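You operate a simulated robot arm through the tools that you are given. There is no shell and no other tool. Be economical: measure what you need, move in short steps, check, and stop when the job is done.

You run a simulated two-armed robot. Do the job below in one go: nothing can be reset, and whatever is moved stays where it is left.

TASK
Scrub the glue off the grey tray with the blue pad.
Fine: cleaner from the blue tin; pad back, lid laid before the tins, then back on. What is to be rubbed or washed off counts as gone when no trace of it is left.

Only the result counts: the job must be done as asked and must still hold three seconds after the hand-in. Knocking over, shifting, dropping, spilling or breaking anything else fails it. A push-on lid holds only when it is set on centred and level and pressed home; a screw cap is set on level and turned clockwise until tight.

THE ROBOT
Two 7-joint arms with two-finger grippers on one trunk, on a base that drives. Base frame: it is fixed to the floor where the robot stands at the start and does not move with it; the origin is under the middle of the robot, x ahead of it, y to its left, z up; the surface under the hand at the start is at about z = 82. Units: cm, rad, N and s.
The left shoulder is at the start at [4.5, 15.9, 110.5], the right one opposite. With the tool pointing down near the work surface each hand reaches from about 30 to 74 cm from the robot's upright axis, wherever it stands, measured 20 degrees to its own side. Places, roughly: blue pad (9x6x4 cm) [40, 10, 80]; orange pad (9x6x3 cm) [40, 30, 80]; top before the cleaner tins [50, 10, 80]; top of the blue cleaner tin [70, 0, 90]. Payload 2.45 kg a hand.
The TCP of each hand is the grasp point between the finger pads, 2.6 cm short of the fingertips. In the tool frame z runs along the fingers and y along their closing line. The gripper opens to 9.6 cm. The gripper's body begins 6.9 cm behind the TCP.
Orientation is told as [roll, pitch, yaw] about the base's x, y, z axes, in that order, counted from this pose: with the fingers straight down and closing along the base's y, the tool's x points along the base's -x, its y along +y and its z along -z.

THE INTERFACE
- The arms move only by the tool step_arm. It takes "left_targets", "right_targets" or both (then of equal length, played together; a hand with none holds still); each is a list of rows, each a list of 3 entries, a list of its own where there are three numbers: the shift along the tool's x, y, z in cm, then the turn, a rotation vector about the tool's x, y, z in rad, then the opening, from 0 (shut) to 1 (fully open). In form: [[[dx, dy, dz], [rx, ry, rz], hand], ...]. A call has 1 to 20 rows; each row shifts and turns the commanded pose from where the row before left it, along the tool's axes as they then stand. A row lasts 0.2 s, in which the tool goes at most 5 cm and 0.15 rad; a call with a longer step from one row to the next is refused whole, and so is a gripper value outside its range. Where a pose cannot be reached the arm comes as near as it can. A force on the tool above 60 N (or 10 N above the force at the start of the call, whichever is more), or a blocked arm, ends the call early, and 0.2 s more pass. The fingers move at their own pace and stop on an object; they squeeze with about 31 N. The grip force told is the motor's: it shows also when the fingers shut on nothing. Time passes only in rows, and 0.2 s behind the last, so rows that do not move let the fingers close. It gives the time, the measured TCP pose, the force on the tool (base axes), the opening and the grip force at its end, in the units of the frame above (readings bear some noise), with the torque about the TCP (base axes, N m) and any sound that the robot's microphone picked up.
- Cameras (640 x 400 px; columns grow to the right, rows downward): "scene" is now at [10.16, -3.57, 156.32]; the picture's right is [-0.49, -0.87, 0.00], its down [-0.78, 0.44, -0.44] and it looks along [0.38, -0.22, -0.90] (base axes); focal length 287 px, centre (320, 200). "left" rides on the left gripper at [8.2, -0.3, -9.8] in its tool frame; the picture's right is [0.04, 1.00, 0.00], its down [-0.73, 0.03, -0.68] and it looks along [-0.68, 0.03, 0.73] (tool axes); focal length 256 px, centre (320, 200). "right" rides on the right gripper at [8.2, 0.3, -9.8] in its tool frame; the picture's right is [-0.04, 1.00, 0.00], its down [-0.73, -0.03, -0.68] and it looks along [-0.68, -0.03, 0.73] (tool axes); focal length 256 px, centre (320, 200).
- capture(camera): a new picture of that camera. The clock stands still meanwhile.
- slide_trunk(by): slides the trunk up (or, below 0, down) by that many cm; the arms and the scene camera ride with it, the base frame stays. It gives what a move gives, with no picture.
- base_move(legs): drives the robot by 1 to 6 legs, each [ahead, left, turn to the left] in cm, cm and rad, along the robot's own axes; the way and the turn of a leg run together, so that a leg with both is an arc; at most 150 cm and 3.142 rad a leg. The arms and the cameras ride along, it lands a little off, and it stops where it bumps. It gives what a move gives.
- turn_head(pan, tilt): turns the head with the scene camera to pan (to the left, within 2.094 rad either way) and tilt (down, from -0.506 to 1.204), counted from straight ahead of the robot. It gives what a move gives.
- measure_at(camera, pixels): there is no depth. For up to 12 entries [column, row, z] of the newest picture of that camera ("zoom" is the newest enlarged one), the place [x, y] in the base frame at which the ray of that pixel passes the height z, good to about 0.3 cm. The clock stands still meanwhile.
- enlarge(camera, box): a new picture of the part [left, top, right, bottom] of that camera's present view, enlarged. The clock stands still meanwhile.
- finish_job(): hands the job in; it is judged then, once.

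Work in short steps. Measure before you move; look again where a grasp or a placing could have gone wrong, and mend it. You have 80 turns and 62 pictures in all, those below and enlarged ones among them. Open the grippers and draw the arms clear of the work before you hand the job in, unless the task says otherwise; then end with one line.

The tools are called after "Call:" as a command line: name --argument value ..., lists and objects as JSON in quotes. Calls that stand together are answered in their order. step_arm: Moves the arms, as the interface text tells. Its arguments: {"type":"object","properties":{"left_targets":{"type":"array","items":{"type":"array"}},"right_targets":{"type":"array","items":{"type":"array"}}},"required":[]} The other tools are called the same way: slide_trunk (by) slides the trunk up or down; base_move (legs) drives the base; turn_head (pan, tilt) turns the head that bears the scene camera; capture (camera) takes a picture; measure_at (camera, pixels) gives the place at which the rays of pixels pass given heights; enlarge (camera, box) takes an enlarged picture of a part of a camera's view; finish_job () hands the job in.

At the start:

```text
clock: 0.0
left_ee_pos: [52.15, 2.33, 116.93]
left_ee_rot: [0.0, 0.001, 0.0]
left_force: [-0.3, 1.6, 0.1]
left_wrist_torque: [-0.01, 0.01, -0.01]
left_gripper_width: 9.62
left_finger_force: 0.0
right_ee_pos: [35.92, -33.55, 116.39]
right_ee_rot: [0.002, 0.0, 0.0]
right_force: [-0.4, 0.5, -1.0]
right_wrist_torque: [0.0, -0.01, 0.01]
right_gripper_width: 9.61
right_finger_force: 0.0
trunk travel left (down, up): [-27.5, 29.2]
robot x, y, heading: [0.07, 0.17, 0.001]
head pan, tilt: [-0.515, 1.114]
```

scene: 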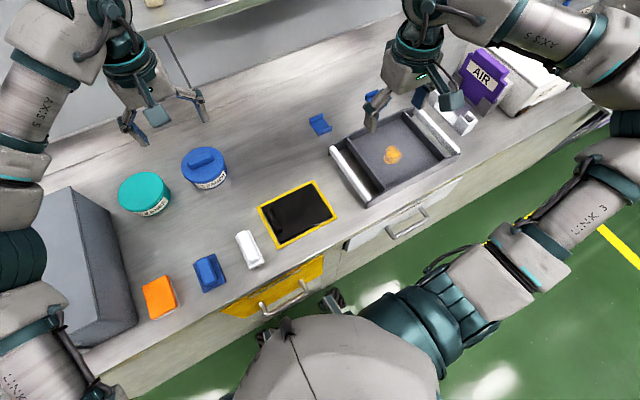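
right: 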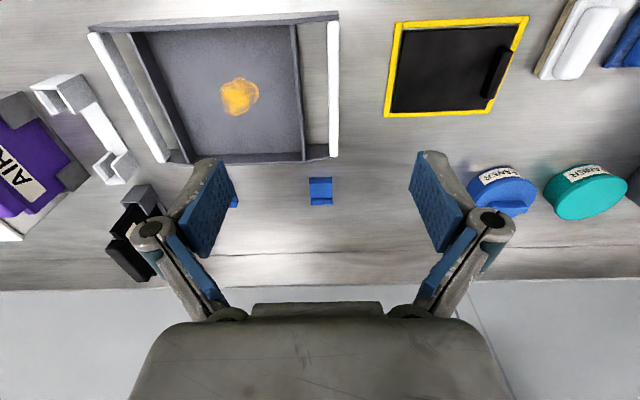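
left: 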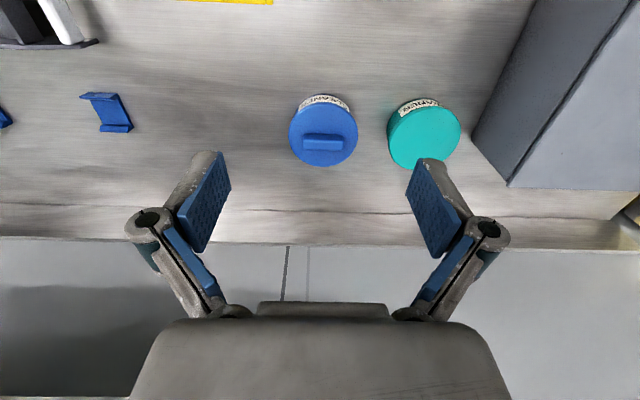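

The scene shows the blue tin near (205,168), the blue pad near (210,272) and the grey tray with glue near (393,155). I look closer at these before measuring.

Call:
enlarge --camera "scene" --box '[110, 130, 270, 330]'

Call:
enlarge --camera "scene" --box '[300, 80, 480, 220]'

Call:
measure_at --camera "scene" --pixels '[[210, 292, 82], [228, 284, 82], [194, 262, 86], [213, 254, 86], [224, 279, 86], [206, 288, 86], [210, 188, 82], [205, 160, 92], [393, 155, 82], [393, 155, 84]]'

Call:
measure_at --camera "left" --pixels '[[289, 132, 90], [357, 132, 90], [323, 166, 90], [302, 142, 92], [343, 142, 92], [323, 96, 82], [323, 104, 90]]'

```text
2.00 times, centred on (190, 230) of scene
```

zoom: 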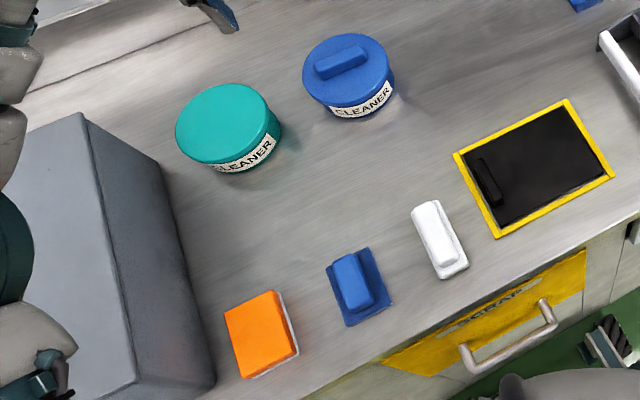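

```text
2.86 times, centred on (390, 150) of scene
```

zoom: 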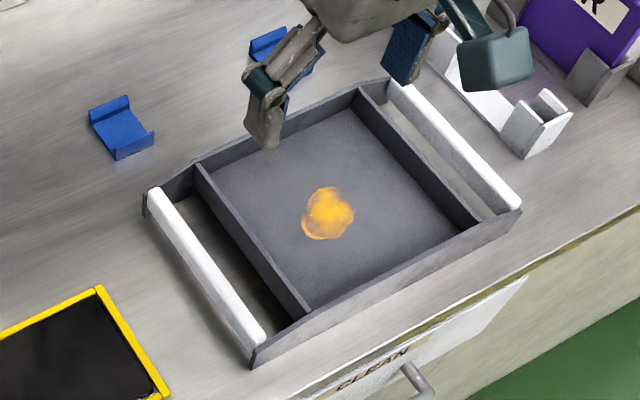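

```text
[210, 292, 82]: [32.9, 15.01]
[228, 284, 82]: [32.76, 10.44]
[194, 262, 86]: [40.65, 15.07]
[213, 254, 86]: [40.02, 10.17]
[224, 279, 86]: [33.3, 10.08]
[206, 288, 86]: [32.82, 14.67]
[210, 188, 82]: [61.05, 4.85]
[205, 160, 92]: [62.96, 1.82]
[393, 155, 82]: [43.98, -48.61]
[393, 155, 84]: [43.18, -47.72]
```

```text
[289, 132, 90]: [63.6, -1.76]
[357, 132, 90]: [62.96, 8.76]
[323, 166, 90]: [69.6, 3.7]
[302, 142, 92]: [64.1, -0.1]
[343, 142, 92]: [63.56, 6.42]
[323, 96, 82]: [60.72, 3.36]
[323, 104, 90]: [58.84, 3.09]
```

I compare the lid handle in both cameras at several heights to find its true height and place.

Call:
enlarge --camera "left" --box '[260, 80, 390, 180]'

Call:
measure_at --camera "scene" --pixels '[[189, 164, 90], [189, 164, 94], [212, 153, 90], [212, 153, 94], [214, 188, 82]]'

```text
4.00 times, centred on (325, 130) of left
```

zoom: 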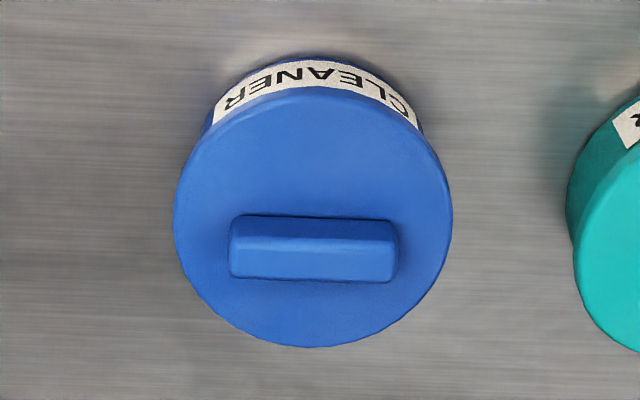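

```text
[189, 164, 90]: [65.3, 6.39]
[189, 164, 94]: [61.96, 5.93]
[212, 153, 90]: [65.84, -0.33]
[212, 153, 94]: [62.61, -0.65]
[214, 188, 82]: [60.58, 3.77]
```

Call:
measure_at --camera "zoom" --pixels '[[230, 260, 90], [394, 260, 90], [230, 260, 93], [394, 260, 93], [315, 239, 92], [315, 280, 92], [173, 220, 88], [453, 220, 88], [315, 87, 88], [315, 347, 88], [318, 52, 82]]'

Call:
measure_at --camera "scene" --pixels '[[183, 168, 92], [208, 156, 92], [180, 160, 92], [202, 149, 92], [186, 185, 82], [182, 165, 90], [204, 147, 88], [226, 166, 88]]'

```text
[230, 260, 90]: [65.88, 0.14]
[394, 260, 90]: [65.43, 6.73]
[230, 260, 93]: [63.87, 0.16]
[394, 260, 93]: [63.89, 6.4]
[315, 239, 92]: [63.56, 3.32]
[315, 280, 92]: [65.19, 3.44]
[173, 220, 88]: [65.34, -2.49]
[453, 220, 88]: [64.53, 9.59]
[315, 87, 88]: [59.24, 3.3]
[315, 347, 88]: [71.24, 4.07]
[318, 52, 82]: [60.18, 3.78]
```

```text
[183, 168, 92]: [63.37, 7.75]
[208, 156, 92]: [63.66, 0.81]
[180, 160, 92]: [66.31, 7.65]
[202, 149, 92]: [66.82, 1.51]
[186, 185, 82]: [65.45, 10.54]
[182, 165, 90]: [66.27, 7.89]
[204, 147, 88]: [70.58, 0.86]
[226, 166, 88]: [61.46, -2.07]
```

The lid is about 12 cm across, centred near (65,3.5), with its grip bar along y at about z 91. I bring the left hand above it and turn it so the fingers close along x.

Call:
step_arm --left_targets '[[[-3.15, 0.27, 3.0], [0, 0, 0], 1], [[-3.15, 0.27, 3.0], [0, 0, 0], 1], [[-3.15, 0.27, 3.0], [0, 0, 0], 1], [[-3.15, 0.27, 3.0], [0, 0, 0], 1], [[0, 0, 0], [0, 0, 0.143], 1], [[0, 0, 0], [0, 0, 0.143], 1], [[0, 0, 0], [0, 0, 0.143], 1], [[0, 0, 0], [0, 0, 0.143], 1], [[0, 0, 0], [0, 0, 0.143], 1], [[0, 0, 0], [0, 0, 0.143], 1], [[0, 0, 0], [0, 0, 0.143], 1], [[0, 0, 0], [0, 0, 0.143], 1], [[0, 0, 0], [0, 0, 0.143], 1], [[0, 0, 0], [0, 0, 0.143], 1], [[0, 0, 0], [0, 0, 0.141], 1], [[0, 0, 0], [0, 0, 0], 1]]'

Call:
capture --camera "left"

```text
clock: 3.4
left_ee_pos: [62.8, 5.37, 104.6]
left_ee_rot: [0.001, -0.003, -0.592]
left_force: [-0.3, 0.6, 0.3]
left_wrist_torque: [-0.02, -0.02, -0.01]
left_gripper_width: 9.6
left_finger_force: 0.0
left hand out of reach, approached as far as the arm can: row 8, 9, 10, 11, 12, 13, 14, 15
right_ee_pos: [35.45, -33.39, 116.5]
right_ee_rot: [-0.001, -0.002, 0.0]
right_force: [-0.3, 0.3, -0.1]
right_wrist_torque: [0.0, 0.01, -0.01]
right_gripper_width: 9.58
right_finger_force: 0.1
trunk travel left (down, up): [-27.5, 29.2]
robot x, y, heading: [-0.09, -0.13, 0.005]
head pan, tilt: [-0.515, 1.114]
```

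```text
55 pictures are left
```

left: 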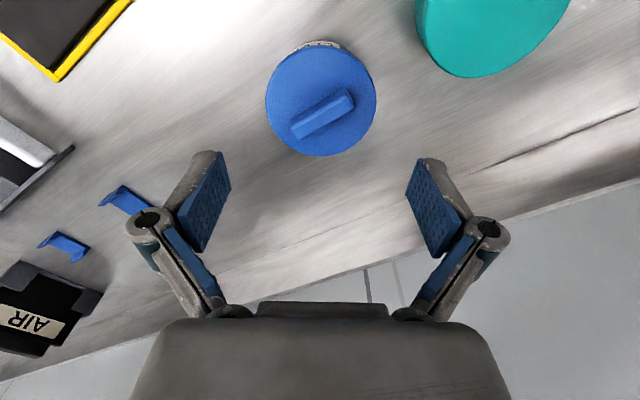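

That direction hits the arm's limit (yaw −0.59), so I turn the other way.

Call:
step_arm --left_targets '[[[0, 0, 0], [0, 0, -0.145], 1], [[0, 0, 0], [0, 0, -0.145], 1], [[0, 0, 0], [0, 0, -0.145], 1], [[0, 0, 0], [0, 0, -0.145], 1], [[0, 0, 0], [0, 0, -0.145], 1], [[0, 0, 0], [0, 0, -0.145], 1], [[0, 0, 0], [0, 0, -0.145], 1], [[0, 0, 0], [0, 0, -0.145], 1], [[0, 0, 0], [0, 0, -0.145], 1], [[0, 0, 0], [0, 0, -0.145], 1], [[0, 0, 0], [0, 0, -0.145], 1], [[0, 0, 0], [0, 0, -0.145], 1], [[0, 0, 0], [0, 0, -0.145], 1], [[0, 0, 0], [0, 0, -0.145], 1], [[0, 0, 0], [0, 0, -0.132], 1], [[0, 0, 0], [0, 0, 0], 1]]'

```text
clock: 6.8
left_ee_pos: [62.73, 5.25, 104.76]
left_ee_rot: [-0.002, -0.001, 1.574]
left_force: [-0.6, 0.2, -0.2]
left_wrist_torque: [-0.01, 0.02, -0.02]
left_gripper_width: 9.58
left_finger_force: 0.2
right_ee_pos: [35.56, -33.4, 116.45]
right_ee_rot: [-0.001, -0.003, 0.001]
right_force: [-0.3, -1.1, 0.2]
right_wrist_torque: [-0.01, -0.04, 0.0]
right_gripper_width: 9.61
right_finger_force: 0.0
trunk travel left (down, up): [-27.5, 29.2]
robot x, y, heading: [0.22, -0.12, -0.0]
head pan, tilt: [-0.515, 1.114]
```

Yaw is now 1.57: tool x is base −y, tool y is base −x. I look from the wrist to fix the bar's place.

Call:
enlarge --camera "left" --box '[200, 20, 440, 170]'

Call:
capture --camera "left"

```text
2.67 times, centred on (320, 95) of left
```

zoom: 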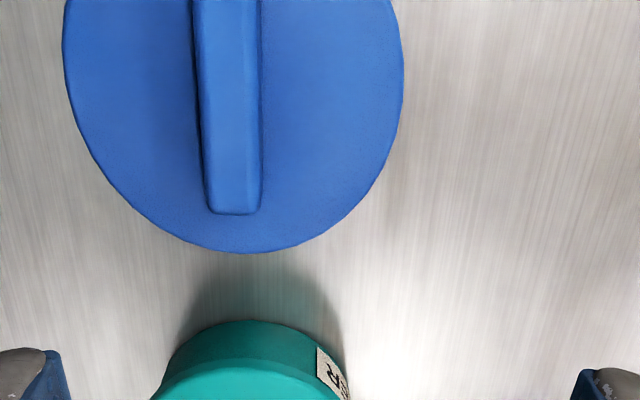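

```text
53 pictures are left
```

left: 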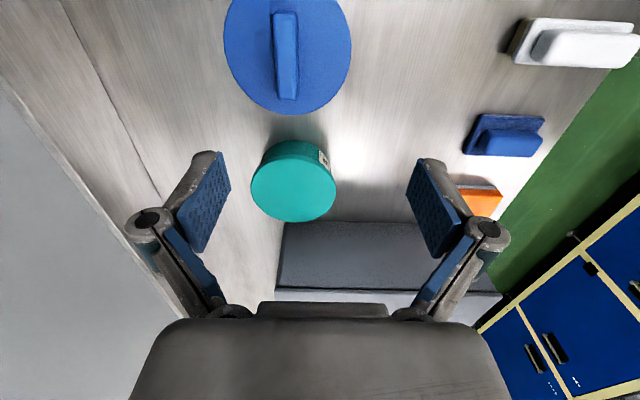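

Call:
measure_at --camera "left" --pixels '[[272, 55, 91.5], [300, 55, 91.5], [284, 12, 91.5], [287, 100, 91.5], [274, 97, 91.5], [298, 97, 91.5], [222, 30, 89.5], [352, 30, 89.5], [285, 114, 89.5]]'

Call:
turn_head --pan 0.1 --tilt 0.95

Call:
capture --camera "scene"

```text
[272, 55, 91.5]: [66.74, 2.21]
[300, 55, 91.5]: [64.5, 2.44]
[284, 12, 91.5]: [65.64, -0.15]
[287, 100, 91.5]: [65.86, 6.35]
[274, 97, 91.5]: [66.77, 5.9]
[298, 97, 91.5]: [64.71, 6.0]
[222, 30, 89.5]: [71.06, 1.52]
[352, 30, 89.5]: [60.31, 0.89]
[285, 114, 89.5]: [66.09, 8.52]
```

```text
clock: 7.8
left_ee_pos: [62.65, 5.25, 104.67]
left_ee_rot: [-0.002, 0.0, 1.573]
left_force: [-0.2, -0.2, -0.1]
left_wrist_torque: [-0.01, 0.03, 0.01]
left_gripper_width: 9.61
left_finger_force: 0.0
right_ee_pos: [35.59, -33.38, 116.42]
right_ee_rot: [-0.001, -0.003, -0.001]
right_force: [0.0, 0.7, -1.0]
right_wrist_torque: [-0.02, -0.03, 0.01]
right_gripper_width: 9.6
right_finger_force: 0.1
trunk travel left (down, up): [-27.5, 29.2]
robot x, y, heading: [-0.03, 0.08, 0.004]
head pan, tilt: [0.099, 0.949]
```

```text
52 pictures are left
```

scene: 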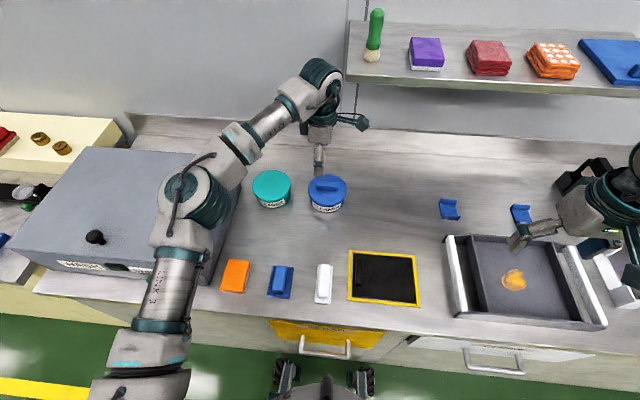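

The bar lies at about x 65.6, y 3.3 (this view is nearly straight above it), its top near z 90–91. I centre over it and go down to z≈96 for another look.

Call:
step_arm --left_targets '[[[1.0, -1.45, 1.0], [0, 0, 0], 0.6], [[0.95, -1.45, 1.0], [0, 0, 0], 0.6], [[0, 0, 3.3], [0, 0, 0], 0.6], [[0, 0, 3.3], [0, 0, 0], 0.6], [[0, 0, 0], [0, 0, 0], 0.6]]'

Call:
capture --camera "left"

Call:
enlarge --camera "scene" --box '[260, 120, 400, 220]'

```text
clock: 9.0
left_ee_pos: [65.6, 3.19, 96.45]
left_ee_rot: [-0.002, 0.0, 1.571]
left_force: [-0.9, 0.6, 0.1]
left_wrist_torque: [0.0, -0.03, -0.03]
left_gripper_width: 5.75
left_finger_force: 0.1
right_ee_pos: [35.53, -33.36, 116.52]
right_ee_rot: [-0.001, -0.004, 0.0]
right_force: [0.6, 0.1, 0.5]
right_wrist_torque: [0.03, -0.02, 0.0]
right_gripper_width: 9.6
right_finger_force: 0.0
trunk travel left (down, up): [-27.5, 29.2]
robot x, y, heading: [0.04, 0.07, 0.002]
head pan, tilt: [0.099, 0.949]
```

```text
51 pictures are left
```

left: 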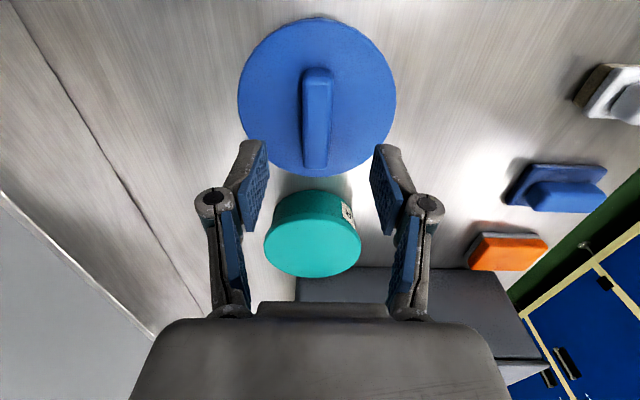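

```text
4.00 times, centred on (330, 170) of scene
```

zoom: 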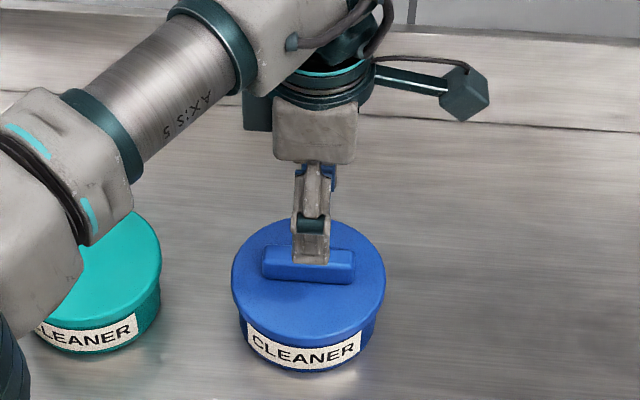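

The fingers straddle the bar, centred. I lower to about z 92, then in small steps.

Call:
step_arm --left_targets '[[[0.05, 0, 2.0], [0, 0, 0], 0.6], [[0, 0, 2.0], [0, 0, 0], 0.6], [[0, 0, 0.5], [0, 0, 0], 0.6]]'

Call:
enlarge --camera "scene" --box '[260, 120, 400, 220]'

```text
clock: 9.8
left_ee_pos: [65.85, 2.87, 91.53]
left_ee_rot: [-0.003, -0.001, 1.57]
left_force: [0.5, -0.5, -0.1]
left_wrist_torque: [0.01, -0.01, 0.02]
left_gripper_width: 5.78
left_finger_force: 0.0
right_ee_pos: [35.56, -33.63, 116.35]
right_ee_rot: [0.003, -0.001, 0.001]
right_force: [-0.9, 0.2, -0.3]
right_wrist_torque: [0.02, 0.01, 0.01]
right_gripper_width: 9.61
right_finger_force: 0.2
trunk travel left (down, up): [-27.5, 29.2]
robot x, y, heading: [-0.05, -0.05, -0.0]
head pan, tilt: [0.099, 0.949]
```

```text
4.00 times, centred on (330, 170) of scene
```

zoom: 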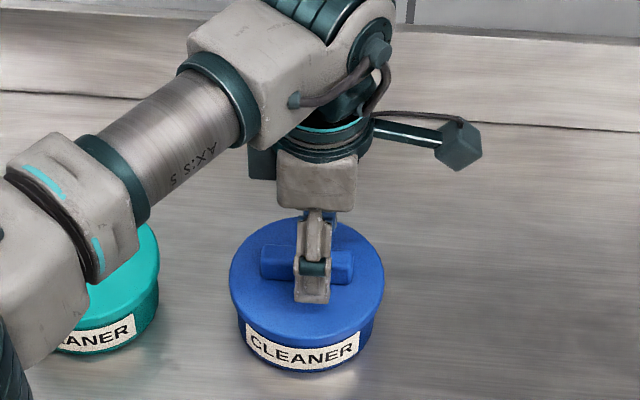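

The fingertips look nearly at the lid's face with no contact force yet. I creep down a little more.

Call:
step_arm --left_targets '[[[0, 0, 0.2], [0, 0, 0], 0.6], [[0, 0, 0.2], [0, 0, 0], 0.6], [[0, 0, 0], [0, 0, 0], 0.6]]'

```text
clock: 10.6
left_ee_pos: [65.75, 2.67, 91.15]
left_ee_rot: [-0.001, -0.002, 1.571]
left_force: [-0.1, -0.1, 0.3]
left_wrist_torque: [0.0, -0.05, 0.0]
left_gripper_width: 5.76
left_finger_force: 0.1
right_ee_pos: [35.57, -33.69, 116.42]
right_ee_rot: [0.002, -0.003, 0.001]
right_force: [0.6, -1.0, 0.3]
right_wrist_torque: [0.0, 0.01, 0.01]
right_gripper_width: 9.59
right_finger_force: 0.0
trunk travel left (down, up): [-27.5, 29.2]
robot x, y, heading: [0.32, -0.17, 0.008]
head pan, tilt: [0.099, 0.949]
```

No contact yet; I correct y by +0.5, go down 0.4 more and read again.

Call:
step_arm --left_targets '[[[-0.5, 0, 0.2], [0, 0, 0], 0.6], [[0, 0, 0.2], [0, 0, 0], 0.6], [[0, 0, 0], [0, 0, 0], 0.6]]'

Call:
capture --camera "left"

```text
clock: 11.4
left_ee_pos: [65.75, 3.59, 90.77]
left_ee_rot: [-0.004, -0.002, 1.572]
left_force: [0.1, -0.2, 0.2]
left_wrist_torque: [0.03, -0.01, -0.01]
left_gripper_width: 5.76
left_finger_force: 0.1
right_ee_pos: [35.62, -33.55, 116.38]
right_ee_rot: [0.001, -0.002, -0.001]
right_force: [0.1, 0.1, 0.1]
right_wrist_torque: [-0.02, 0.0, 0.0]
right_gripper_width: 9.62
right_finger_force: 0.1
trunk travel left (down, up): [-27.5, 29.2]
robot x, y, heading: [0.1, -0.42, 0.004]
head pan, tilt: [0.099, 0.949]
```

```text
48 pictures are left
```

left: 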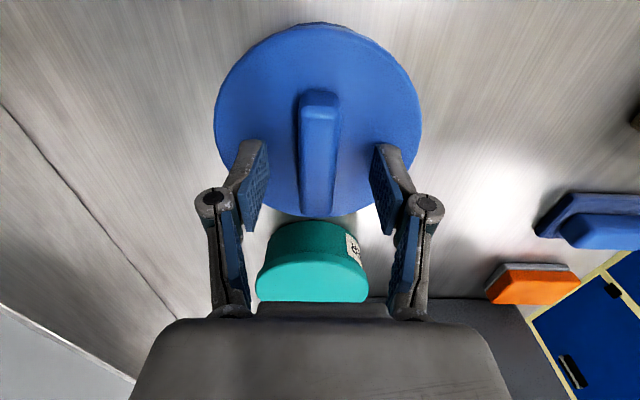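

The bar is centred between the fingers at (318,150). I close on it.

Call:
step_arm --left_targets '[[[0, 0, 0], [0, 0, 0], 0.2], [[0, 0, 0], [0, 0, 0], 0.0], [[0, 0, 0], [0, 0, 0], 0.0], [[0, 0, 0], [0, 0, 0], 0.0]]'

```text
clock: 12.4
left_ee_pos: [65.62, 3.82, 90.88]
left_ee_rot: [-0.003, 0.001, 1.572]
left_force: [0.4, 0.2, 1.7]
left_wrist_torque: [0.06, 0.01, -0.03]
left_gripper_width: 1.92
left_finger_force: 31.4
right_ee_pos: [35.57, -33.36, 116.42]
right_ee_rot: [0.0, -0.002, 0.0]
right_force: [0.3, -0.1, 0.0]
right_wrist_torque: [0.0, 0.01, -0.01]
right_gripper_width: 9.62
right_finger_force: 0.1
trunk travel left (down, up): [-27.5, 29.2]
robot x, y, heading: [-0.11, -0.27, -0.004]
head pan, tilt: [0.099, 0.949]
```

Gripped at 1.92 cm. I pull straight up in small steps.

Call:
step_arm --left_targets '[[[0, 0, -0.3], [0, 0, 0], 0], [[0, 0, -0.3], [0, 0, 0], 0], [[0, 0, -0.3], [0, 0, 0], 0], [[0, 0, -0.3], [0, 0, 0], 0], [[0, 0, -0.3], [0, 0, 0], 0]]'

Call:
enlarge --camera "scene" --box '[260, 120, 400, 220]'

```text
clock: 13.6
left_ee_pos: [65.63, 3.75, 92.39]
left_ee_rot: [-0.003, 0.0, 1.571]
left_force: [0.6, -0.1, 0.0]
left_wrist_torque: [-0.03, -0.03, 0.02]
left_gripper_width: 1.94
left_finger_force: 30.7
right_ee_pos: [35.58, -33.39, 116.45]
right_ee_rot: [-0.001, -0.003, 0.001]
right_force: [-0.8, 0.2, -0.2]
right_wrist_torque: [0.03, 0.03, -0.02]
right_gripper_width: 9.61
right_finger_force: 0.0
trunk travel left (down, up): [-27.5, 29.2]
robot x, y, heading: [0.13, 0.06, 0.002]
head pan, tilt: [0.099, 0.949]
```

```text
4.00 times, centred on (330, 170) of scene
```

zoom: 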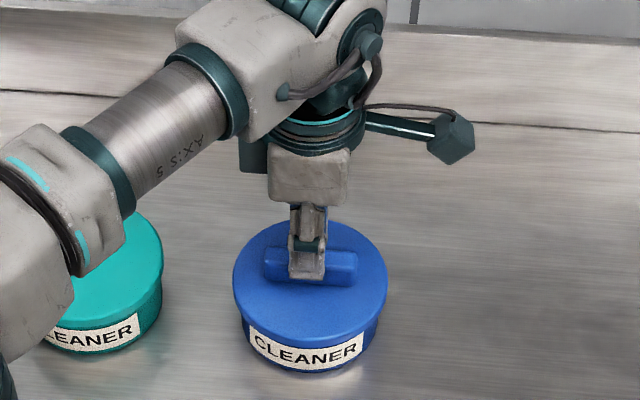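

The lid stayed put and the fingers slid up the bar. I reopen, go lower until I touch the lid, and grip deeper.

Call:
step_arm --left_targets '[[[0, 0, 0], [0, 0, 0], 0.4], [[0, 0, 0.8], [0, 0, 0], 0.4], [[0, 0, 0.8], [0, 0, 0], 0.4], [[0, 0, 0.3], [0, 0, 0], 0.4], [[0, 0, 0.2], [0, 0, 0], 0.4]]'

Call:
enlarge --camera "scene" --box '[290, 150, 360, 210]'

```text
clock: 14.8
left_ee_pos: [65.67, 3.75, 90.16]
left_ee_rot: [-0.003, 0.001, 1.573]
left_force: [0.0, 0.5, 0.9]
left_wrist_torque: [-0.02, 0.04, -0.01]
left_gripper_width: 3.89
left_finger_force: 0.2
right_ee_pos: [35.54, -33.48, 116.47]
right_ee_rot: [0.001, -0.001, 0.001]
right_force: [-0.6, 0.9, -1.0]
right_wrist_torque: [-0.02, 0.01, 0.01]
right_gripper_width: 9.6
right_finger_force: 0.2
trunk travel left (down, up): [-27.5, 29.2]
robot x, y, heading: [0.03, -0.16, -0.002]
head pan, tilt: [0.099, 0.949]
```

```text
6.67 times, centred on (325, 180) of scene
```

zoom: 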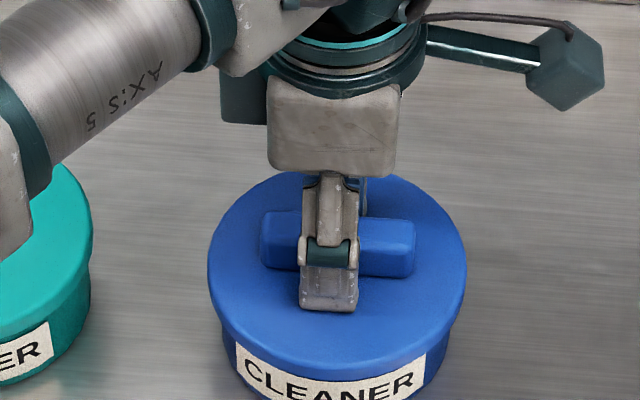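

Still no contact at tip height 87.6. I keep creeping until the force reading rises.

Call:
step_arm --left_targets '[[[0.3, 0, 0.2], [0, 0, 0], 0.4], [[0, 0, 0.2], [0, 0, 0], 0.4]]'

Call:
step_arm --left_targets '[[[0, 0, 0.2], [0, 0, 0], 0.4]]'

```text
clock: 15.4
left_ee_pos: [65.6, 3.47, 90.01]
left_ee_rot: [-0.007, 0.003, 1.572]
left_force: [0.0, 2.2, 19.8]
left_wrist_torque: [0.05, 0.03, 0.03]
left_gripper_width: 3.97
left_finger_force: 7.0
right_ee_pos: [35.33, -33.45, 116.52]
right_ee_rot: [-0.001, -0.004, 0.0]
right_force: [-0.3, 0.5, -0.4]
right_wrist_torque: [0.01, -0.01, 0.01]
right_gripper_width: 9.59
right_finger_force: 0.0
trunk travel left (down, up): [-27.5, 29.2]
robot x, y, heading: [-0.03, -0.23, 0.0]
head pan, tilt: [0.099, 0.949]
```

```text
clock: 15.8
left_ee_pos: [65.63, 3.43, 90.16]
left_ee_rot: [-0.01, 0.001, 1.571]
left_force: [-0.9, 2.3, 30.6]
left_wrist_torque: [0.11, 0.05, 0.05]
left_gripper_width: 3.92
left_finger_force: 0.3
right_ee_pos: [35.3, -33.44, 116.54]
right_ee_rot: [0.0, -0.005, -0.001]
right_force: [-0.5, 0.5, 0.0]
right_wrist_torque: [0.0, 0.03, 0.0]
right_gripper_width: 9.59
right_finger_force: 0.0
trunk travel left (down, up): [-27.5, 29.2]
robot x, y, heading: [-0.01, -0.1, 0.001]
head pan, tilt: [0.099, 0.949]
```

Contact at TCP z≈90.1 (lid face ≈87.5). I back off to just touching, close, and start pulling, reading the force after each step.

Call:
step_arm --left_targets '[[[0, 0, -0.5], [0, 0, 0], 0.4], [[0, 0, 0], [0, 0, 0], 0], [[0, 0, 0], [0, 0, 0], 0], [[0, 0, 0], [0, 0, 0], 0], [[0, 0, 0], [0, 0, 0], 0]]'

Call:
step_arm --left_targets '[[[0, 0, -0.2], [0, 0, 0], 0]]'

Call:
step_arm --left_targets '[[[0, 0, -0.2], [0, 0, 0], 0]]'

Call:
step_arm --left_targets '[[[0, 0, -0.2], [0, 0, 0], 0]]'

```text
clock: 17.0
left_ee_pos: [65.59, 3.38, 90.14]
left_ee_rot: [-0.003, 0.001, 1.572]
left_force: [3.5, -1.3, 21.6]
left_wrist_torque: [-0.02, -0.06, 0.0]
left_gripper_width: 1.91
left_finger_force: 30.6
right_ee_pos: [35.33, -33.37, 116.44]
right_ee_rot: [0.0, -0.003, 0.0]
right_force: [0.5, 0.0, 0.1]
right_wrist_torque: [0.02, -0.02, 0.03]
right_gripper_width: 9.58
right_finger_force: 0.0
trunk travel left (down, up): [-27.5, 29.2]
robot x, y, heading: [-0.02, 0.17, 0.0]
head pan, tilt: [0.099, 0.949]
```

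```text
clock: 17.4
left_ee_pos: [65.67, 3.41, 90.21]
left_ee_rot: [0.001, 0.001, 1.571]
left_force: [2.1, 0.2, 13.6]
left_wrist_torque: [-0.2, -0.07, 0.04]
left_gripper_width: 1.91
left_finger_force: 30.9
right_ee_pos: [35.41, -33.44, 116.52]
right_ee_rot: [-0.001, -0.003, 0.0]
right_force: [-0.6, 0.8, -0.2]
right_wrist_torque: [0.01, 0.03, 0.01]
right_gripper_width: 9.62
right_finger_force: 0.0
trunk travel left (down, up): [-27.5, 29.2]
robot x, y, heading: [-0.15, -0.4, -0.004]
head pan, tilt: [0.099, 0.949]
```

```text
clock: 17.8
left_ee_pos: [65.79, 3.48, 90.32]
left_ee_rot: [0.003, -0.004, 1.572]
left_force: [-0.2, 0.2, -0.9]
left_wrist_torque: [-0.03, -0.02, -0.01]
left_gripper_width: 1.91
left_finger_force: 30.7
right_ee_pos: [35.6, -33.31, 116.53]
right_ee_rot: [0.001, -0.002, 0.001]
right_force: [0.5, 0.4, 0.8]
right_wrist_torque: [-0.01, -0.03, 0.0]
right_gripper_width: 9.59
right_finger_force: 0.1
trunk travel left (down, up): [-27.5, 29.2]
robot x, y, heading: [-0.09, 0.14, -0.001]
head pan, tilt: [0.099, 0.949]
```

```text
clock: 18.2
left_ee_pos: [65.77, 3.41, 90.57]
left_ee_rot: [0.0, 0.0, 1.57]
left_force: [0.0, 0.4, -0.1]
left_wrist_torque: [0.02, 0.0, 0.03]
left_gripper_width: 1.91
left_finger_force: 31.6
right_ee_pos: [35.66, -33.45, 116.45]
right_ee_rot: [-0.001, -0.002, 0.001]
right_force: [-0.2, -0.3, 0.7]
right_wrist_torque: [-0.01, 0.03, -0.02]
right_gripper_width: 9.61
right_finger_force: 0.1
trunk travel left (down, up): [-27.5, 29.2]
robot x, y, heading: [0.15, -0.12, -0.001]
head pan, tilt: [0.099, 0.949]
```

Forces stay near zero, so I check whether the lid is moving.

Call:
step_arm --left_targets '[[[0, 0, -0.4], [0, 0, 0], 0]]'

Call:
enlarge --camera "scene" --box '[290, 150, 360, 210]'

```text
clock: 18.6
left_ee_pos: [65.64, 3.42, 91.03]
left_ee_rot: [-0.002, 0.0, 1.57]
left_force: [-0.7, -0.4, 0.0]
left_wrist_torque: [-0.01, -0.01, 0.0]
left_gripper_width: 1.93
left_finger_force: 30.8
right_ee_pos: [35.51, -33.35, 116.48]
right_ee_rot: [-0.001, -0.001, 0.0]
right_force: [0.8, -0.3, -1.0]
right_wrist_torque: [-0.02, -0.04, 0.01]
right_gripper_width: 9.62
right_finger_force: 0.0
trunk travel left (down, up): [-27.5, 29.2]
robot x, y, heading: [-0.04, -0.14, -0.003]
head pan, tilt: [0.099, 0.949]
```

```text
6.67 times, centred on (325, 180) of scene
```

zoom: 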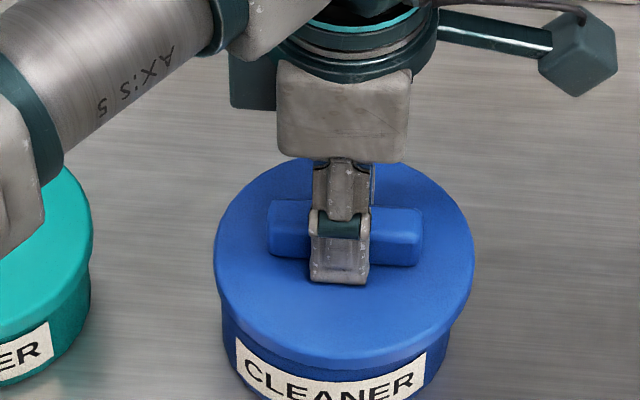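

The lid is rising off the tin (top edge moved from row 172 to 157 while the label stayed). I lift it clear and carry it to about (50,9).

Call:
step_arm --left_targets '[[[0, 0, -1], [0, 0, 0], 0], [[0, 0, -2], [0, 0, 0], 0], [[0, 0, -2], [0, 0, 0], 0], [[0, 0, -2], [0, 0, 0], 0], [[-1.4, 3.9, 0], [0, 0, 0], 0], [[-1.4, 3.9, 0], [0, 0, 0], 0], [[-1.4, 3.9, 0], [0, 0, 0], 0], [[-1.4, 3.9, 0], [0, 0, 0], 0], [[0, 0, 0], [0, 0, 0], 0]]'

Call:
capture --camera "scene"

```text
clock: 20.6
left_ee_pos: [50.22, 9.19, 98.1]
left_ee_rot: [-0.001, 0.001, 1.575]
left_force: [0.3, 0.9, 0.0]
left_wrist_torque: [0.01, 0.05, 0.0]
left_gripper_width: 1.89
left_finger_force: 31.0
right_ee_pos: [35.64, -33.44, 116.53]
right_ee_rot: [-0.001, -0.002, 0.0]
right_force: [0.1, 0.0, -0.7]
right_wrist_torque: [-0.01, 0.02, -0.01]
right_gripper_width: 9.59
right_finger_force: 0.0
trunk travel left (down, up): [-27.5, 29.2]
robot x, y, heading: [0.09, -0.05, 0.002]
head pan, tilt: [0.099, 0.949]
```

```text
44 pictures are left
```

scene: 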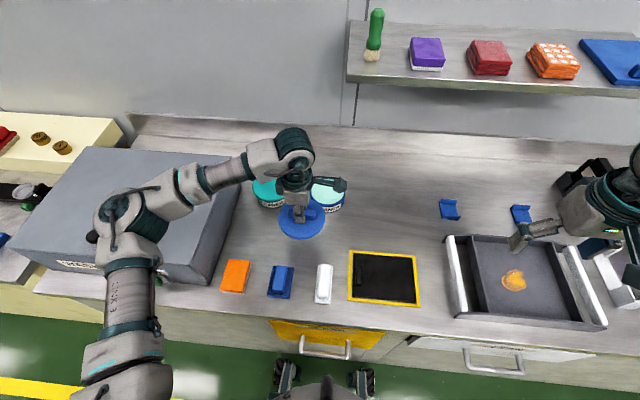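

The tin is open, the lid hangs over free bench. I lower it to about TCP 88 and creep from there.

Call:
step_arm --left_targets '[[[0, 0, 3], [0, 0, 0], 0], [[0, 0, 3], [0, 0, 0], 0], [[0, 0, 3], [0, 0, 0], 0], [[0, 0, 0.8], [0, 0, 0], 0], [[0, 0, 0], [0, 0, 0], 0]]'

Call:
enlarge --camera "scene" --box '[240, 170, 360, 260]'

```text
clock: 21.8
left_ee_pos: [50.0, 9.03, 88.42]
left_ee_rot: [-0.003, -0.001, 1.57]
left_force: [0.4, 0.3, -0.4]
left_wrist_torque: [0.03, -0.01, -0.01]
left_gripper_width: 1.92
left_finger_force: 31.0
right_ee_pos: [35.5, -33.45, 116.42]
right_ee_rot: [0.001, -0.003, 0.001]
right_force: [0.2, 0.2, -1.0]
right_wrist_torque: [0.0, 0.02, 0.0]
right_gripper_width: 9.59
right_finger_force: 0.1
trunk travel left (down, up): [-27.5, 29.2]
robot x, y, heading: [-0.13, -0.37, -0.0]
head pan, tilt: [0.099, 0.949]
```

```text
4.44 times, centred on (300, 215) of scene
```

zoom: 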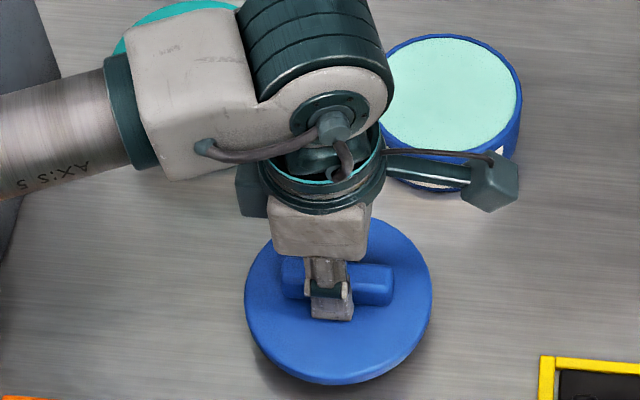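

Still hanging slightly; I creep down with force checks.

Call:
step_arm --left_targets '[[[0, 0, 0.4], [0, 0, 0], 0], [[0, 0, 0.4], [0, 0, 0], 0]]'

Call:
step_arm --left_targets '[[[0, 0, 0.3], [0, 0, 0], 0], [[0, 0, 0.3], [0, 0, 0], 0]]'

Call:
step_arm --left_targets '[[[0, 0, 0.2], [0, 0, 0], 0]]'

```text
clock: 22.4
left_ee_pos: [50.07, 9.02, 87.5]
left_ee_rot: [-0.004, 0.001, 1.57]
left_force: [-0.8, 0.5, 0.1]
left_wrist_torque: [0.02, 0.01, 0.04]
left_gripper_width: 1.9
left_finger_force: 31.6
right_ee_pos: [35.64, -33.36, 116.38]
right_ee_rot: [0.002, -0.003, 0.001]
right_force: [-0.2, -0.2, -1.2]
right_wrist_torque: [0.0, -0.01, -0.01]
right_gripper_width: 9.58
right_finger_force: 0.1
trunk travel left (down, up): [-27.5, 29.2]
robot x, y, heading: [-0.32, -0.15, 0.001]
head pan, tilt: [0.099, 0.949]
```

```text
clock: 23.0
left_ee_pos: [50.02, 8.92, 86.89]
left_ee_rot: [-0.001, 0.001, 1.57]
left_force: [0.0, 0.1, 0.1]
left_wrist_torque: [0.0, 0.01, -0.04]
left_gripper_width: 1.91
left_finger_force: 31.3
right_ee_pos: [35.57, -33.48, 116.36]
right_ee_rot: [0.0, -0.003, 0.0]
right_force: [0.2, 0.2, -0.4]
right_wrist_torque: [-0.03, -0.01, 0.04]
right_gripper_width: 9.61
right_finger_force: 0.1
trunk travel left (down, up): [-27.5, 29.2]
robot x, y, heading: [-0.52, -0.12, -0.004]
head pan, tilt: [0.099, 0.949]
```

```text
clock: 23.4
left_ee_pos: [50.15, 9.03, 86.74]
left_ee_rot: [-0.002, -0.001, 1.571]
left_force: [0.9, -0.1, -1.5]
left_wrist_torque: [0.01, 0.02, 0.02]
left_gripper_width: 1.93
left_finger_force: 31.6
right_ee_pos: [35.61, -33.52, 116.42]
right_ee_rot: [-0.001, -0.002, -0.001]
right_force: [0.4, -0.1, 0.8]
right_wrist_torque: [0.03, -0.01, 0.0]
right_gripper_width: 9.6
right_finger_force: 0.2
trunk travel left (down, up): [-27.5, 29.2]
robot x, y, heading: [0.28, -0.13, -0.003]
head pan, tilt: [0.099, 0.949]
```

Call:
step_arm --left_targets '[[[0, 0, 0.3], [0, 0, 0], 0], [[0, 0, 0.3], [0, 0, 0], 0]]'

Call:
step_arm --left_targets '[[[0, 0, 0.3], [0, 0, 0], 0], [[0, 0, 0.2], [0, 0, 0], 0]]'

Call:
enlarge --camera "scene" --box '[240, 170, 360, 260]'

```text
clock: 24.0
left_ee_pos: [50.07, 8.99, 85.95]
left_ee_rot: [-0.003, 0.0, 1.572]
left_force: [0.7, -0.2, 0.3]
left_wrist_torque: [-0.01, 0.0, -0.01]
left_gripper_width: 1.93
left_finger_force: 30.5
right_ee_pos: [35.66, -33.48, 116.46]
right_ee_rot: [0.0, -0.002, -0.001]
right_force: [-0.5, -0.7, 0.0]
right_wrist_torque: [0.02, -0.02, 0.02]
right_gripper_width: 9.59
right_finger_force: 0.0
trunk travel left (down, up): [-27.5, 29.2]
robot x, y, heading: [-0.25, 0.18, 0.002]
head pan, tilt: [0.099, 0.949]
```

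```text
clock: 24.6
left_ee_pos: [50.11, 9.02, 85.93]
left_ee_rot: [-0.01, 0.002, 1.573]
left_force: [1.7, 2.3, 27.9]
left_wrist_torque: [0.14, -0.02, -0.09]
left_gripper_width: 1.9
left_finger_force: 30.6
right_ee_pos: [35.41, -33.5, 116.69]
right_ee_rot: [0.001, -0.006, 0.0]
right_force: [0.5, 0.3, -1.1]
right_wrist_torque: [0.01, -0.01, -0.03]
right_gripper_width: 9.59
right_finger_force: 0.1
trunk travel left (down, up): [-27.5, 29.2]
robot x, y, heading: [-0.01, -0.03, 0.0]
head pan, tilt: [0.099, 0.949]
```

```text
4.44 times, centred on (300, 215) of scene
```

zoom: 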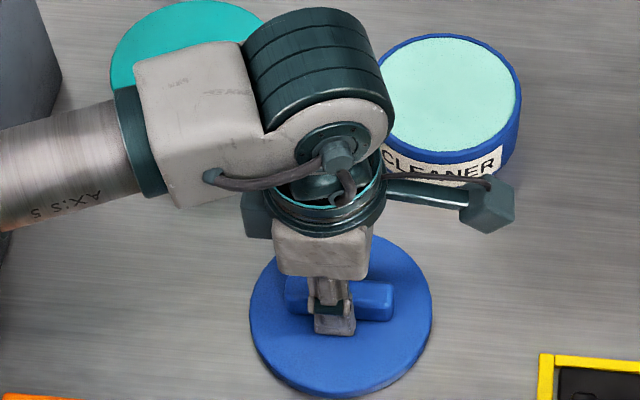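

The lid is down (28 N contact). I ease off, open, rise, and draw the left arm away to the left.

Call:
step_arm --left_targets '[[[0, 0, -0.45], [0, 0, 0], 0], [[0, 0, 0], [0, 0, 0], 0.4], [[0, 0, 0], [0, 0, 0], 0.4], [[0, 0, -1.5], [0, 0, 0], 0.4], [[0, 0, -4], [0, 0, 0], 0.4], [[0, 0, -4.5], [0, 0, 0], 0.4], [[0, 0, -4.5], [0, 0, 0], 0.4], [[0, 0, -4.5], [0, 0, 0], 0.4], [[0, 0, -4.5], [0, 0, 0], 0.4], [[-4, 2, 0], [0, 0, 0], 0.4], [[-4, 2, 0], [0, 0, 0], 0.4], [[-4, 2, 0], [0, 0, 0], 0.4], [[-4, 2, 0], [0, 0, 0], 0.4], [[-4, 2, 0], [0, 0, 0], 0.4]]'

Call:
capture --camera "scene"

```text
clock: 27.6
left_ee_pos: [39.86, 29.17, 109.63]
left_ee_rot: [-0.003, 0.003, 1.569]
left_force: [0.0, 0.4, 0.2]
left_wrist_torque: [-0.03, -0.02, 0.0]
left_gripper_width: 3.83
left_finger_force: 0.0
right_ee_pos: [35.4, -33.41, 116.45]
right_ee_rot: [-0.002, -0.004, 0.0]
right_force: [0.7, -0.6, 0.8]
right_wrist_torque: [-0.02, 0.0, -0.02]
right_gripper_width: 9.6
right_finger_force: 0.1
trunk travel left (down, up): [-27.5, 29.2]
robot x, y, heading: [0.33, 0.05, -0.002]
head pan, tilt: [0.099, 0.949]
```

```text
41 pictures are left
```

scene: 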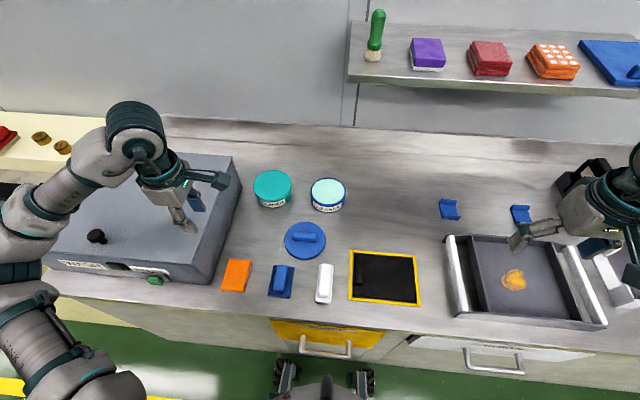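

Left arm is clear and the lid lies flat near (305,238). Now I measure the blue pad's handle.

Call:
enlarge --camera "scene" --box '[210, 240, 350, 320]'

```text
4.57 times, centred on (280, 280) of scene
```

zoom: 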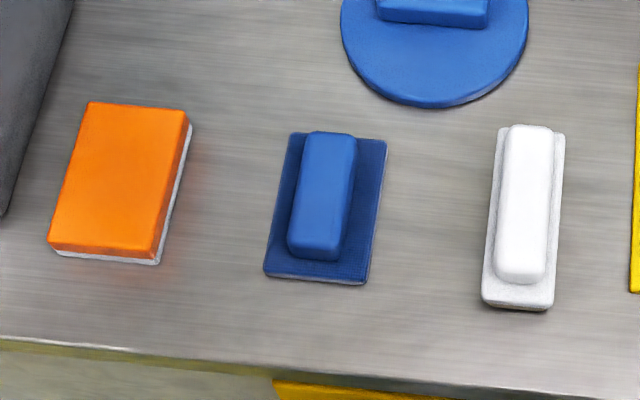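

Call:
measure_at --camera "zoom" --pixels '[[265, 277, 82], [364, 284, 82], [386, 145, 83], [293, 134, 83], [290, 242, 86], [335, 248, 86], [306, 134, 86], [355, 138, 86], [482, 303, 82], [385, 23, 85]]'

```text
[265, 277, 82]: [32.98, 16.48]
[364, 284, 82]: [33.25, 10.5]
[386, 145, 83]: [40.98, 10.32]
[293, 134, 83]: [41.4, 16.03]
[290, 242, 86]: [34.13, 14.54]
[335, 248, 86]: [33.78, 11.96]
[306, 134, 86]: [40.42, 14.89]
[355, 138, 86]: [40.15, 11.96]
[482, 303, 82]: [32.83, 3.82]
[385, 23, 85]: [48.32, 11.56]
```

The pad's handle is centred about (37.2,13.35), long along x, top near z 86; the pad base is square to the axes. I bring the right hand over it.

Call:
step_arm --right_targets '[[[0, 0, 4], [0, 0, 0], 0.55], [[0, 0, 4], [0, 0, 0], 0.55], [[0, 4.25, 0], [0, 0, 0], 0.55], [[0, 4.25, 0], [0, 0, 0], 0.55], [[0, 4.25, 0], [0, 0, 0], 0.55], [[0, 4.25, 0], [0, 0, 0], 0.55], [[0, 4.25, 0], [0, 0, 0], 0.55], [[0, 4.25, 0], [0, 0, 0], 0.55], [[0, 4.25, 0], [0, 0, 0], 0.55], [[0, 4.25, 0], [0, 0, 0], 0.55], [[-0.5, 4.25, 0], [0, 0, 0], 0.55], [[-0.5, 4.25, 0], [0, 0, 0], 0.55], [[-0.7, 4.25, 0], [0, 0, 0], 0.55], [[0, 0, 4], [0, 0, 0], 0.55], [[0, 0, 4], [0, 0, 0], 0.55], [[0, 0, 0], [0, 0, 0], 0.55]]'

Call:
capture --camera "right"

Call:
capture --camera "scene"

```text
clock: 31.0
left_ee_pos: [40.07, 29.09, 109.54]
left_ee_rot: [-0.003, 0.003, 1.57]
left_force: [0.2, 0.2, 0.1]
left_wrist_torque: [-0.04, 0.02, 0.01]
left_gripper_width: 3.83
left_finger_force: 0.0
right_ee_pos: [35.87, -8.07, 99.87]
right_ee_rot: [-0.002, -0.004, -0.001]
right_force: [-0.2, 0.9, 0.0]
right_wrist_torque: [0.0, -0.03, 0.0]
right_gripper_width: 5.3
right_finger_force: 0.1
right hand out of reach, approached as far as the arm can: row 8, 9, 10, 11, 12, 13
trunk travel left (down, up): [-27.5, 29.2]
robot x, y, heading: [0.12, -0.13, -0.006]
head pan, tilt: [0.099, 0.949]
```

```text
39 pictures are left
```

right: 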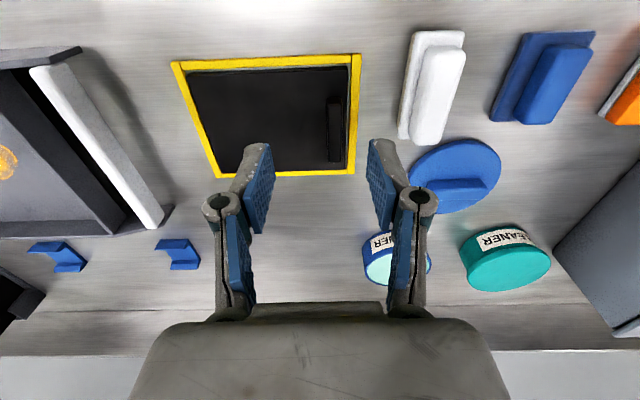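

```text
38 pictures are left
```

scene: 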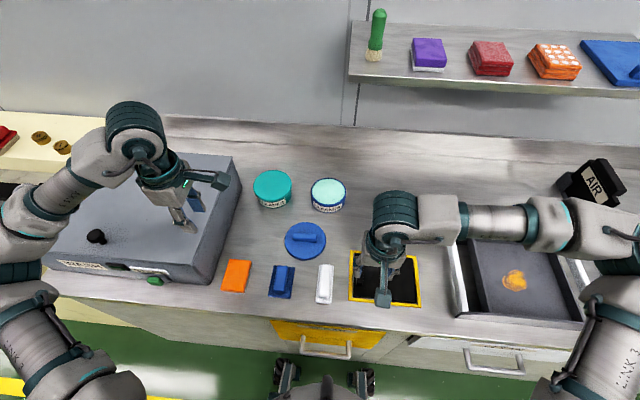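

The right hand cannot reach across that far; driving the robot about 22 cm left will put the pad and tin before it. I check what stands on the left first.

Call:
measure_at --camera "scene" --pixels '[[150, 275, 98], [50, 258, 98], [95, 237, 102], [95, 237, 98], [25, 192, 95], [25, 192, 110], [140, 165, 115]]'

Call:
turn_head --pan 0.9 --tilt 0.75

Call:
capture --camera "scene"

```text
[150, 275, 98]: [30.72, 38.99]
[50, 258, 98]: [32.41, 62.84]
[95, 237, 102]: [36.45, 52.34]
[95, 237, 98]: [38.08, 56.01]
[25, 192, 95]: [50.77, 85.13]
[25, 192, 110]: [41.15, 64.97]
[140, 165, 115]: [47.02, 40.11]
```

```text
clock: 32.1
left_ee_pos: [40.01, 29.15, 109.43]
left_ee_rot: [-0.001, 0.001, 1.573]
left_force: [0.1, 0.9, 0.1]
left_wrist_torque: [0.01, -0.02, -0.03]
left_gripper_width: 3.82
left_finger_force: 0.0
right_ee_pos: [36.04, -8.25, 100.01]
right_ee_rot: [0.0, -0.002, 0.0]
right_force: [-0.2, 0.1, 0.8]
right_wrist_torque: [0.03, -0.05, 0.0]
right_gripper_width: 5.28
right_finger_force: 0.0
trunk travel left (down, up): [-27.5, 29.2]
robot x, y, heading: [0.22, 0.21, -0.001]
head pan, tilt: [0.901, 0.75]
```

```text
37 pictures are left
```

scene: 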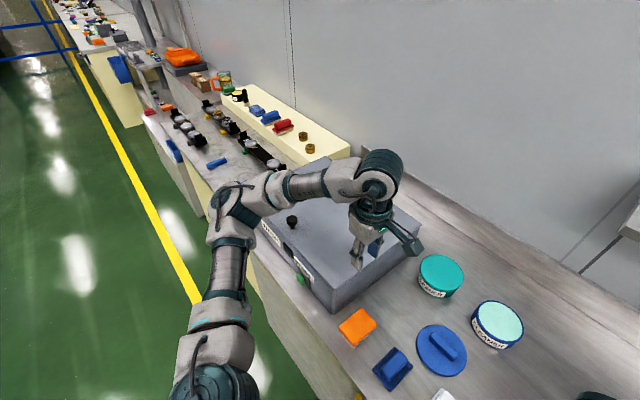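

Only the low grey machine is to the left; I raise the left hand well above it, then drive 22 cm left.

Call:
step_arm --left_targets '[[[0, 0, -4], [0, 0, 0], 0.4], [[0, 0, -4], [0, 0, 0], 0.4], [[0, 0, -4], [0, 0, 0], 0.4], [[2, 1.5, -2], [0, 0, 0], 0.4], [[3, 1.5, 0], [0, 0, 0], 0.4]]'

Call:
base_move --legs '[[0, 22, 0]]'

Call:
turn_head --pan -0.1 --tilt 1.0

Call:
capture --camera "scene"

```text
clock: 33.3
left_ee_pos: [37.23, 24.01, 123.6]
left_ee_rot: [0.001, 0.003, 1.573]
left_force: [0.1, -0.6, 0.3]
left_wrist_torque: [0.05, 0.01, 0.02]
left_gripper_width: 3.84
left_finger_force: 0.0
right_ee_pos: [36.1, -8.25, 99.84]
right_ee_rot: [-0.001, 0.001, 0.0]
right_force: [0.3, -0.6, -0.3]
right_wrist_torque: [0.03, 0.05, -0.02]
right_gripper_width: 5.29
right_finger_force: 0.0
trunk travel left (down, up): [-27.5, 29.2]
robot x, y, heading: [0.03, -0.33, -0.005]
head pan, tilt: [0.901, 0.75]
```

```text
clock: 35.0
left_ee_pos: [37.1, 46.06, 123.47]
left_ee_rot: [-0.002, 0.0, 1.574]
left_force: [0.1, 0.0, -0.4]
left_wrist_torque: [-0.02, 0.0, -0.04]
left_gripper_width: 3.85
left_finger_force: 0.1
right_ee_pos: [35.87, 13.63, 99.96]
right_ee_rot: [-0.003, -0.002, 0.0]
right_force: [0.3, 0.0, 0.3]
right_wrist_torque: [0.03, -0.03, 0.02]
right_gripper_width: 5.29
right_finger_force: 0.1
trunk travel left (down, up): [-27.5, 29.2]
robot x, y, heading: [0.32, 21.96, 0.005]
head pan, tilt: [0.901, 0.75]
```

```text
clock: 36.3
left_ee_pos: [36.84, 46.36, 123.6]
left_ee_rot: [-0.006, 0.003, 1.573]
left_force: [-0.2, 0.3, -0.7]
left_wrist_torque: [0.01, 0.04, 0.02]
left_gripper_width: 3.85
left_finger_force: 0.0
right_ee_pos: [35.62, 13.92, 100.17]
right_ee_rot: [-0.003, -0.005, -0.001]
right_force: [0.7, -0.1, 0.0]
right_wrist_torque: [-0.01, 0.0, 0.01]
right_gripper_width: 5.28
right_finger_force: 0.1
trunk travel left (down, up): [-27.5, 29.2]
robot x, y, heading: [0.22, 21.95, -0.003]
head pan, tilt: [-0.099, 1.0]
```

```text
36 pictures are left
```

scene: 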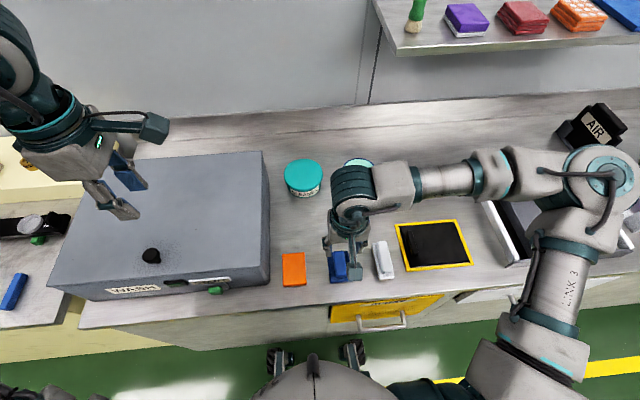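

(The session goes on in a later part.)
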